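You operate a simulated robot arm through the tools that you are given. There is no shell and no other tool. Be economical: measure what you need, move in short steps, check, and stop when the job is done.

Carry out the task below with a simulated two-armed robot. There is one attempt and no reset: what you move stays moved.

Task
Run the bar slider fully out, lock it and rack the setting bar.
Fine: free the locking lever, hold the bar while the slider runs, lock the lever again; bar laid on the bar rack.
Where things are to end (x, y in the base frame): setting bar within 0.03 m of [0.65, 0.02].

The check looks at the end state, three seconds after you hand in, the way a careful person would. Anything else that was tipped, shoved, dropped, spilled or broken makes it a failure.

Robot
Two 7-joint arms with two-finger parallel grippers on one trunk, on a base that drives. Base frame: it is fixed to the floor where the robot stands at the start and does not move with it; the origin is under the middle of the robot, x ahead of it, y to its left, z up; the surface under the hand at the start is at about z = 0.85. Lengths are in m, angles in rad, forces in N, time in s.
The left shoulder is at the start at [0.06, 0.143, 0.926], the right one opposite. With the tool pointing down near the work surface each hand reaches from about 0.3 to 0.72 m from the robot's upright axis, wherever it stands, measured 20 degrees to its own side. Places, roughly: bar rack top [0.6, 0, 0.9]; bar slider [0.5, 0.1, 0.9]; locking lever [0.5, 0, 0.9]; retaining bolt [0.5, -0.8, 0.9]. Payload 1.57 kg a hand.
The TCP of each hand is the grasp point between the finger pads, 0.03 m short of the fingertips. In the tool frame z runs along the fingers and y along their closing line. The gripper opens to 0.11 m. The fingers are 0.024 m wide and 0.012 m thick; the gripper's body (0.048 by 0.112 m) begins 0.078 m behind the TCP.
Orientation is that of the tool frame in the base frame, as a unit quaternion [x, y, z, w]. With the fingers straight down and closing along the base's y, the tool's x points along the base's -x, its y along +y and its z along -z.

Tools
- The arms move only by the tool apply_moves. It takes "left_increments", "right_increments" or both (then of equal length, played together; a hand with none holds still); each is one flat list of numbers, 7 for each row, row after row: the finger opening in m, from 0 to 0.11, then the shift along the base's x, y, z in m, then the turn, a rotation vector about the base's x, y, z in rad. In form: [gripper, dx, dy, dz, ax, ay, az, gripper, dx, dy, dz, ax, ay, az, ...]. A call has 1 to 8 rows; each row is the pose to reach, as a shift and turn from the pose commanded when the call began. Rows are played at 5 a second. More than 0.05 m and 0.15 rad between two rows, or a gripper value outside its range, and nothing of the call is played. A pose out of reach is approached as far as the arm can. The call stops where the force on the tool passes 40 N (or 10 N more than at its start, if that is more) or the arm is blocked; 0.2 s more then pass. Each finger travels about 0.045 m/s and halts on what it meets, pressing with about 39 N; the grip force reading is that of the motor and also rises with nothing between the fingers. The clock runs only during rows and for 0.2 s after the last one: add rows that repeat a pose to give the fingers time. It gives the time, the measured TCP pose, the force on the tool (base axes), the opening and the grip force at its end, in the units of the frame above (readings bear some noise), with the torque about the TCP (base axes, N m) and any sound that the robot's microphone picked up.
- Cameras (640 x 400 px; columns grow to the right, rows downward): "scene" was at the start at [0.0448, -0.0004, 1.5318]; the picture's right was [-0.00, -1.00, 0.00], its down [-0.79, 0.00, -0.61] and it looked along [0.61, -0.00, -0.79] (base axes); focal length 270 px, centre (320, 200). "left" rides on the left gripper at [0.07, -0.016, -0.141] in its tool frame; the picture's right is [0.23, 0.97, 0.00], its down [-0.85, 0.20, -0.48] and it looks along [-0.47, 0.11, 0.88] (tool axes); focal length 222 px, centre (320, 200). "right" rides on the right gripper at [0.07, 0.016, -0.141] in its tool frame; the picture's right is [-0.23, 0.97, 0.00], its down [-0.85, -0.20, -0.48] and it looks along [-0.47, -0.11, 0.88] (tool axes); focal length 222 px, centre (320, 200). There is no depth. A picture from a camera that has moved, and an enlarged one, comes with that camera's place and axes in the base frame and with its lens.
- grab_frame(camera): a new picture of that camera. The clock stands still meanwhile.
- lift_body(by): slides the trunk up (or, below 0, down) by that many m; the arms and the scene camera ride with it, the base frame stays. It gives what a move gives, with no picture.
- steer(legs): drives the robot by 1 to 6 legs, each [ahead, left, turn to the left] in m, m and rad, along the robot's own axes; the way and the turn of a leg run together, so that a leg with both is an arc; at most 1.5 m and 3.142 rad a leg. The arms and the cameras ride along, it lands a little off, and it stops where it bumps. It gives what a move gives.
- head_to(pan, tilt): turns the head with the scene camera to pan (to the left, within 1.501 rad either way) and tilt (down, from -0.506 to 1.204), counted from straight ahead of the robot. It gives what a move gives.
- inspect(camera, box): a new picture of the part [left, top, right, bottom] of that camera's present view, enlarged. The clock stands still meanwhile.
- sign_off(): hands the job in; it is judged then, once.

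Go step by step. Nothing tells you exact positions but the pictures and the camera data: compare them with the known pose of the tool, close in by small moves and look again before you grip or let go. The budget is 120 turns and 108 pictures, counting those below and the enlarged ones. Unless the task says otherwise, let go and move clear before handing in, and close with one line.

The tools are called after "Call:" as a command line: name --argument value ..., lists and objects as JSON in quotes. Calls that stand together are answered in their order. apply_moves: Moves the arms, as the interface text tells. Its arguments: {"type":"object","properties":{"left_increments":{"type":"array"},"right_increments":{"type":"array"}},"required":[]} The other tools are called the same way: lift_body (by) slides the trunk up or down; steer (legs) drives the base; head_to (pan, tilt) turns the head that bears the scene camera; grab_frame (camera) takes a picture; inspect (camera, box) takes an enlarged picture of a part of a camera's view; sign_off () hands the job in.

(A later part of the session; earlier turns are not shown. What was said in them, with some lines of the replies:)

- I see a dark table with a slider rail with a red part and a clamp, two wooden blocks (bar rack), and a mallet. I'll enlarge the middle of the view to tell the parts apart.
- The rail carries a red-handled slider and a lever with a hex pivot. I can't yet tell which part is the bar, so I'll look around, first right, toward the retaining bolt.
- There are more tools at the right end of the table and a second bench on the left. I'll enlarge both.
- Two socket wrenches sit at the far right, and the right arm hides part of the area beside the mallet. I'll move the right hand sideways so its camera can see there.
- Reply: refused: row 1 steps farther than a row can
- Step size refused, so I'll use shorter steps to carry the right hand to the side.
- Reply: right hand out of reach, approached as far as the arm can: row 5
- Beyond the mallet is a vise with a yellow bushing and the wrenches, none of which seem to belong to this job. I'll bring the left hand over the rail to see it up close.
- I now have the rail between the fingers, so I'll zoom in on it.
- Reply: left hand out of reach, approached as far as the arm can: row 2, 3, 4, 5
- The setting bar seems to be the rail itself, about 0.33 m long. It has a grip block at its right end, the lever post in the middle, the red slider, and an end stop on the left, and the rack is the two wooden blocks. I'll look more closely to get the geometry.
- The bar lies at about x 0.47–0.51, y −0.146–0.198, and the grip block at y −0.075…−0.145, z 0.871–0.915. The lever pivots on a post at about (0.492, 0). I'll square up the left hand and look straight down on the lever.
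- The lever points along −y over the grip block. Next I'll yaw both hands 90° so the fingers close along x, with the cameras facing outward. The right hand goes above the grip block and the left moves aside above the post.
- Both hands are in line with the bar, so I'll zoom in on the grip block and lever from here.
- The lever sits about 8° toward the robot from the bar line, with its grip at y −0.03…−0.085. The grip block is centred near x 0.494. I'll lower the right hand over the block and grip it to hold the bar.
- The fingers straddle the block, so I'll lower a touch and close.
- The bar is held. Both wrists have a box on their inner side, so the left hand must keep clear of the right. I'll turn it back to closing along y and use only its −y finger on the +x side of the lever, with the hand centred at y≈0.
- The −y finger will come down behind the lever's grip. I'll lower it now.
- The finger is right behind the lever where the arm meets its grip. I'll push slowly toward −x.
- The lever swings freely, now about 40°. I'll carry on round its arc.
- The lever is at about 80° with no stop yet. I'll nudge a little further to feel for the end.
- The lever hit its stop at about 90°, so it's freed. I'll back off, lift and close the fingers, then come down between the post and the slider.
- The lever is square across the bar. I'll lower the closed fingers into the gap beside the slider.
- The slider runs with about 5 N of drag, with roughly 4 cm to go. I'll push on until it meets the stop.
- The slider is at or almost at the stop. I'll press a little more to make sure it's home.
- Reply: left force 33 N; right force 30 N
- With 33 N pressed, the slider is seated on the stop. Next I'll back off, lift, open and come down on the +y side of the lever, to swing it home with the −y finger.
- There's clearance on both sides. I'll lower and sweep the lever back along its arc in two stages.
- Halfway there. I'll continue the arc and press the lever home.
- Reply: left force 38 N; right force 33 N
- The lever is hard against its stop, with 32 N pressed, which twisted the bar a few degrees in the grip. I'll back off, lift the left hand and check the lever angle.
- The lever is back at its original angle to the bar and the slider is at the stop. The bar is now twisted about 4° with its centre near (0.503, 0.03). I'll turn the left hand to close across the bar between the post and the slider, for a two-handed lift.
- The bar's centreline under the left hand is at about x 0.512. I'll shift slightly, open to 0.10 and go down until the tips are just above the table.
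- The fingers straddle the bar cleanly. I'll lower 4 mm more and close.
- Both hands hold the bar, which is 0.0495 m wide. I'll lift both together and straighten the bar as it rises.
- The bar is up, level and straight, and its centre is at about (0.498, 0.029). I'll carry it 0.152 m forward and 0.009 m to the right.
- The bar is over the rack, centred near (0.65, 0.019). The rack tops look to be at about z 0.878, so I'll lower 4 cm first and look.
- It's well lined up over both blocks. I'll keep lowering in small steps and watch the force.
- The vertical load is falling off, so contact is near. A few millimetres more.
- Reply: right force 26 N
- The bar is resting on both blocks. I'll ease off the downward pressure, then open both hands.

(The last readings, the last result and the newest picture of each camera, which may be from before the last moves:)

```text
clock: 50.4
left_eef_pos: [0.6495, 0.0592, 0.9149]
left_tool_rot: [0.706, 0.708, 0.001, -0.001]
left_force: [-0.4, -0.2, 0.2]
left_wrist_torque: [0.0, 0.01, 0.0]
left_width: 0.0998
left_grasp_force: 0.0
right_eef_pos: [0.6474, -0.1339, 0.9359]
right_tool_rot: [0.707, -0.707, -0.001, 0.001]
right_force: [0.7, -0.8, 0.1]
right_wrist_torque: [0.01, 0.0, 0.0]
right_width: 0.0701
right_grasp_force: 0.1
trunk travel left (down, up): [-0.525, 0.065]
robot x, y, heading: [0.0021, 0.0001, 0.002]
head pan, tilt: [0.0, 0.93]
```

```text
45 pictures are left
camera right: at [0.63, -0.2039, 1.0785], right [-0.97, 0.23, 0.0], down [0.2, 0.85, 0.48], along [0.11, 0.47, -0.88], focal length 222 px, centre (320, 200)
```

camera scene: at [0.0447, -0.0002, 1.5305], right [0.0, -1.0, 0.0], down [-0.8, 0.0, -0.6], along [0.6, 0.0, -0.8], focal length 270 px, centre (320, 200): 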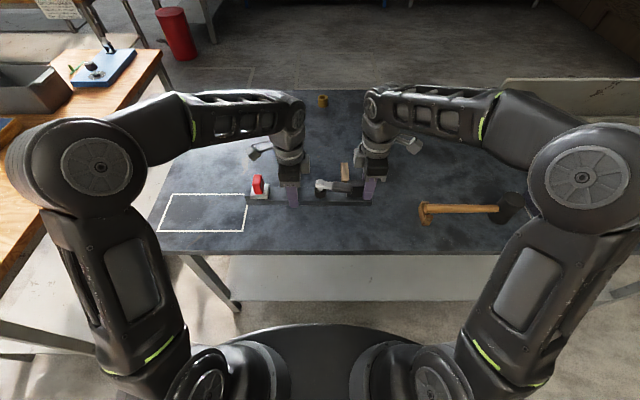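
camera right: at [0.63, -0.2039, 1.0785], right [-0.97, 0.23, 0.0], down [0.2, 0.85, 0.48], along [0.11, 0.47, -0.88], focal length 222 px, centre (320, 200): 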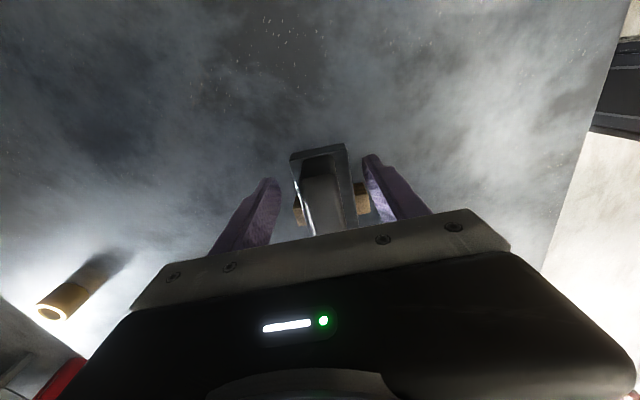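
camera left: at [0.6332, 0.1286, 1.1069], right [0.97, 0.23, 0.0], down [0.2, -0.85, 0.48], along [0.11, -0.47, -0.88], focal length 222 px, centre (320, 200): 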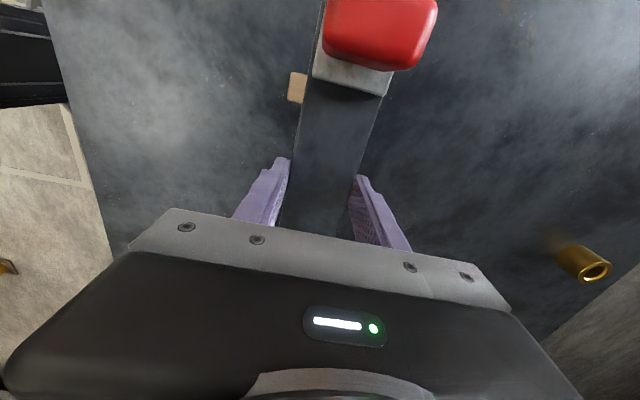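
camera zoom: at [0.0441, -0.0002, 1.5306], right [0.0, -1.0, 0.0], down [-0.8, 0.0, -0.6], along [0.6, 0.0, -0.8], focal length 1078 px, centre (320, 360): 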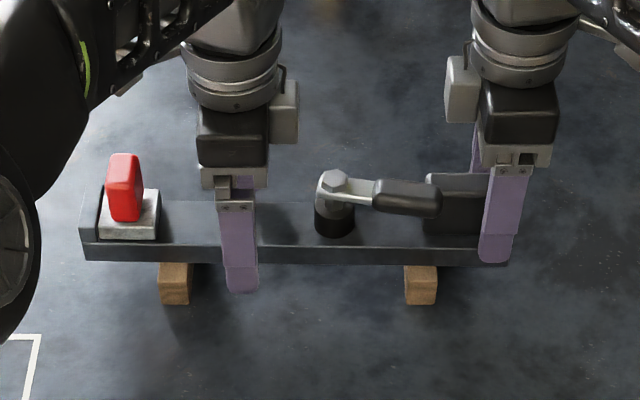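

Both hands are open and free of the bar, which sits on the rack. I'll lift both straight up, then draw back to the sides.

Call:
apply_moves --left_increments '[0.1, 0, 0, 0.03, 0, 0, 0, 0.1, 0, 0, 0.07, 0, 0, 0, 0.1, 0, 0, 0.11, 0, 0, 0, 0.1, -0.02, 0.04, 0.12, 0, 0, 0, 0.1, -0.04, 0.08, 0.12, 0, 0, 0, 0.1, -0.06, 0.12, 0.12, 0, 0, 0, 0.1, -0.08, 0.16, 0.12, 0, 0, 0]' --right_increments '[0.07, 0, 0, 0.03, 0, 0, 0, 0.07, 0, 0, 0.07, 0, 0, 0, 0.07, 0, 0, 0.1, 0, 0, 0, 0.07, -0.02, -0.04, 0.1, 0, 0, 0, 0.07, -0.04, -0.08, 0.1, 0, 0, 0, 0.07, -0.06, -0.12, 0.1, 0, 0, 0, 0.07, -0.08, -0.15, 0.1, 0, 0, 0]'

Call:
inspect --camera "scene" --box '[240, 110, 400, 210]'

Call:
grab_frame --camera "scene"

Call:
grab_frame --camera "left"

```text
clock: 52.0
left_eef_pos: [0.5685, 0.2189, 1.037]
left_tool_rot: [0.706, 0.708, 0.0, 0.0]
left_force: [-0.3, -1.0, 0.7]
left_wrist_torque: [0.03, -0.02, 0.0]
left_width: 0.0998
left_grasp_force: 0.0
left hand out of reach, approached as far as the arm can: row 2, 3, 4
right_eef_pos: [0.5648, -0.2831, 1.0372]
right_tool_rot: [-0.707, 0.707, 0.001, 0.0]
right_force: [-0.3, -0.5, -0.8]
right_wrist_torque: [0.04, -0.03, -0.03]
right_width: 0.0697
right_grasp_force: 0.1
right hand out of reach, approached as far as the arm can: row 2, 3, 4
trunk travel left (down, up): [-0.525, 0.065]
robot x, y, heading: [0.0025, -0.0035, -0.001]
head pan, tilt: [0.0, 0.93]
```

```text
4.00 times, centred on (320, 160) of scene
camera zoom: at [0.0431, -0.0009, 1.5306], right [0.0, -1.0, 0.0], down [-0.8, 0.0, -0.6], along [0.6, 0.0, -0.8], focal length 1078 px, centre (320, 360)
```

zoom: 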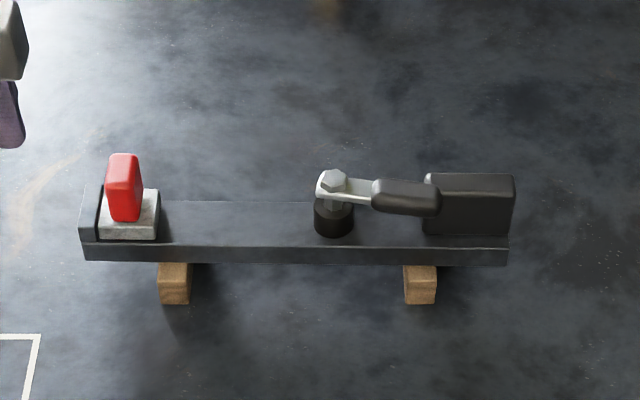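

```text
43 pictures are left
camera scene: at [0.0431, -0.0009, 1.5306], right [0.0, -1.0, 0.0], down [-0.8, 0.0, -0.6], along [0.6, 0.0, -0.8], focal length 270 px, centre (320, 200)
```

scene: 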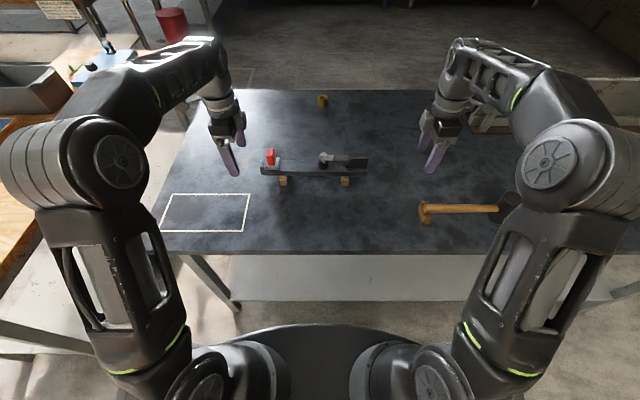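

```text
42 pictures are left
camera left: at [0.5525, 0.2874, 1.1785], right [0.97, 0.23, 0.0], down [0.2, -0.85, 0.48], along [0.11, -0.47, -0.88], focal length 222 px, centre (320, 200)
```

left: 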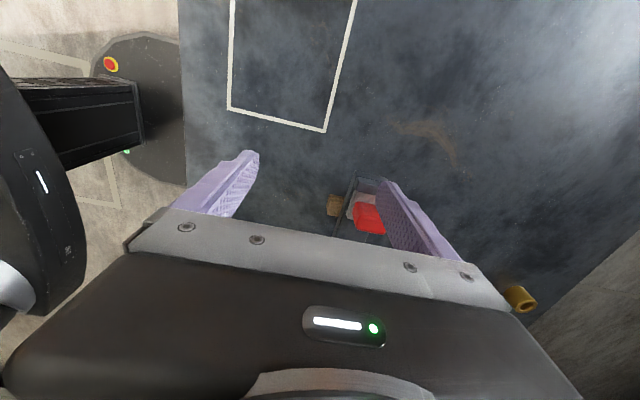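

The bar lies across both rack blocks, centred at about (0.652, 0.019). The slider is against its end stop, the lever is back at its locked angle, and both hands are clear with nothing else disturbed.

Call:
sign_off

```text
The job is handed in.
```

The slider is run fully out to its stop, the lever is swung back to its original locked position, and the setting bar is on the rack at about (0.652, 0.019). I didn't test the lock by pushing the slider afterwards.
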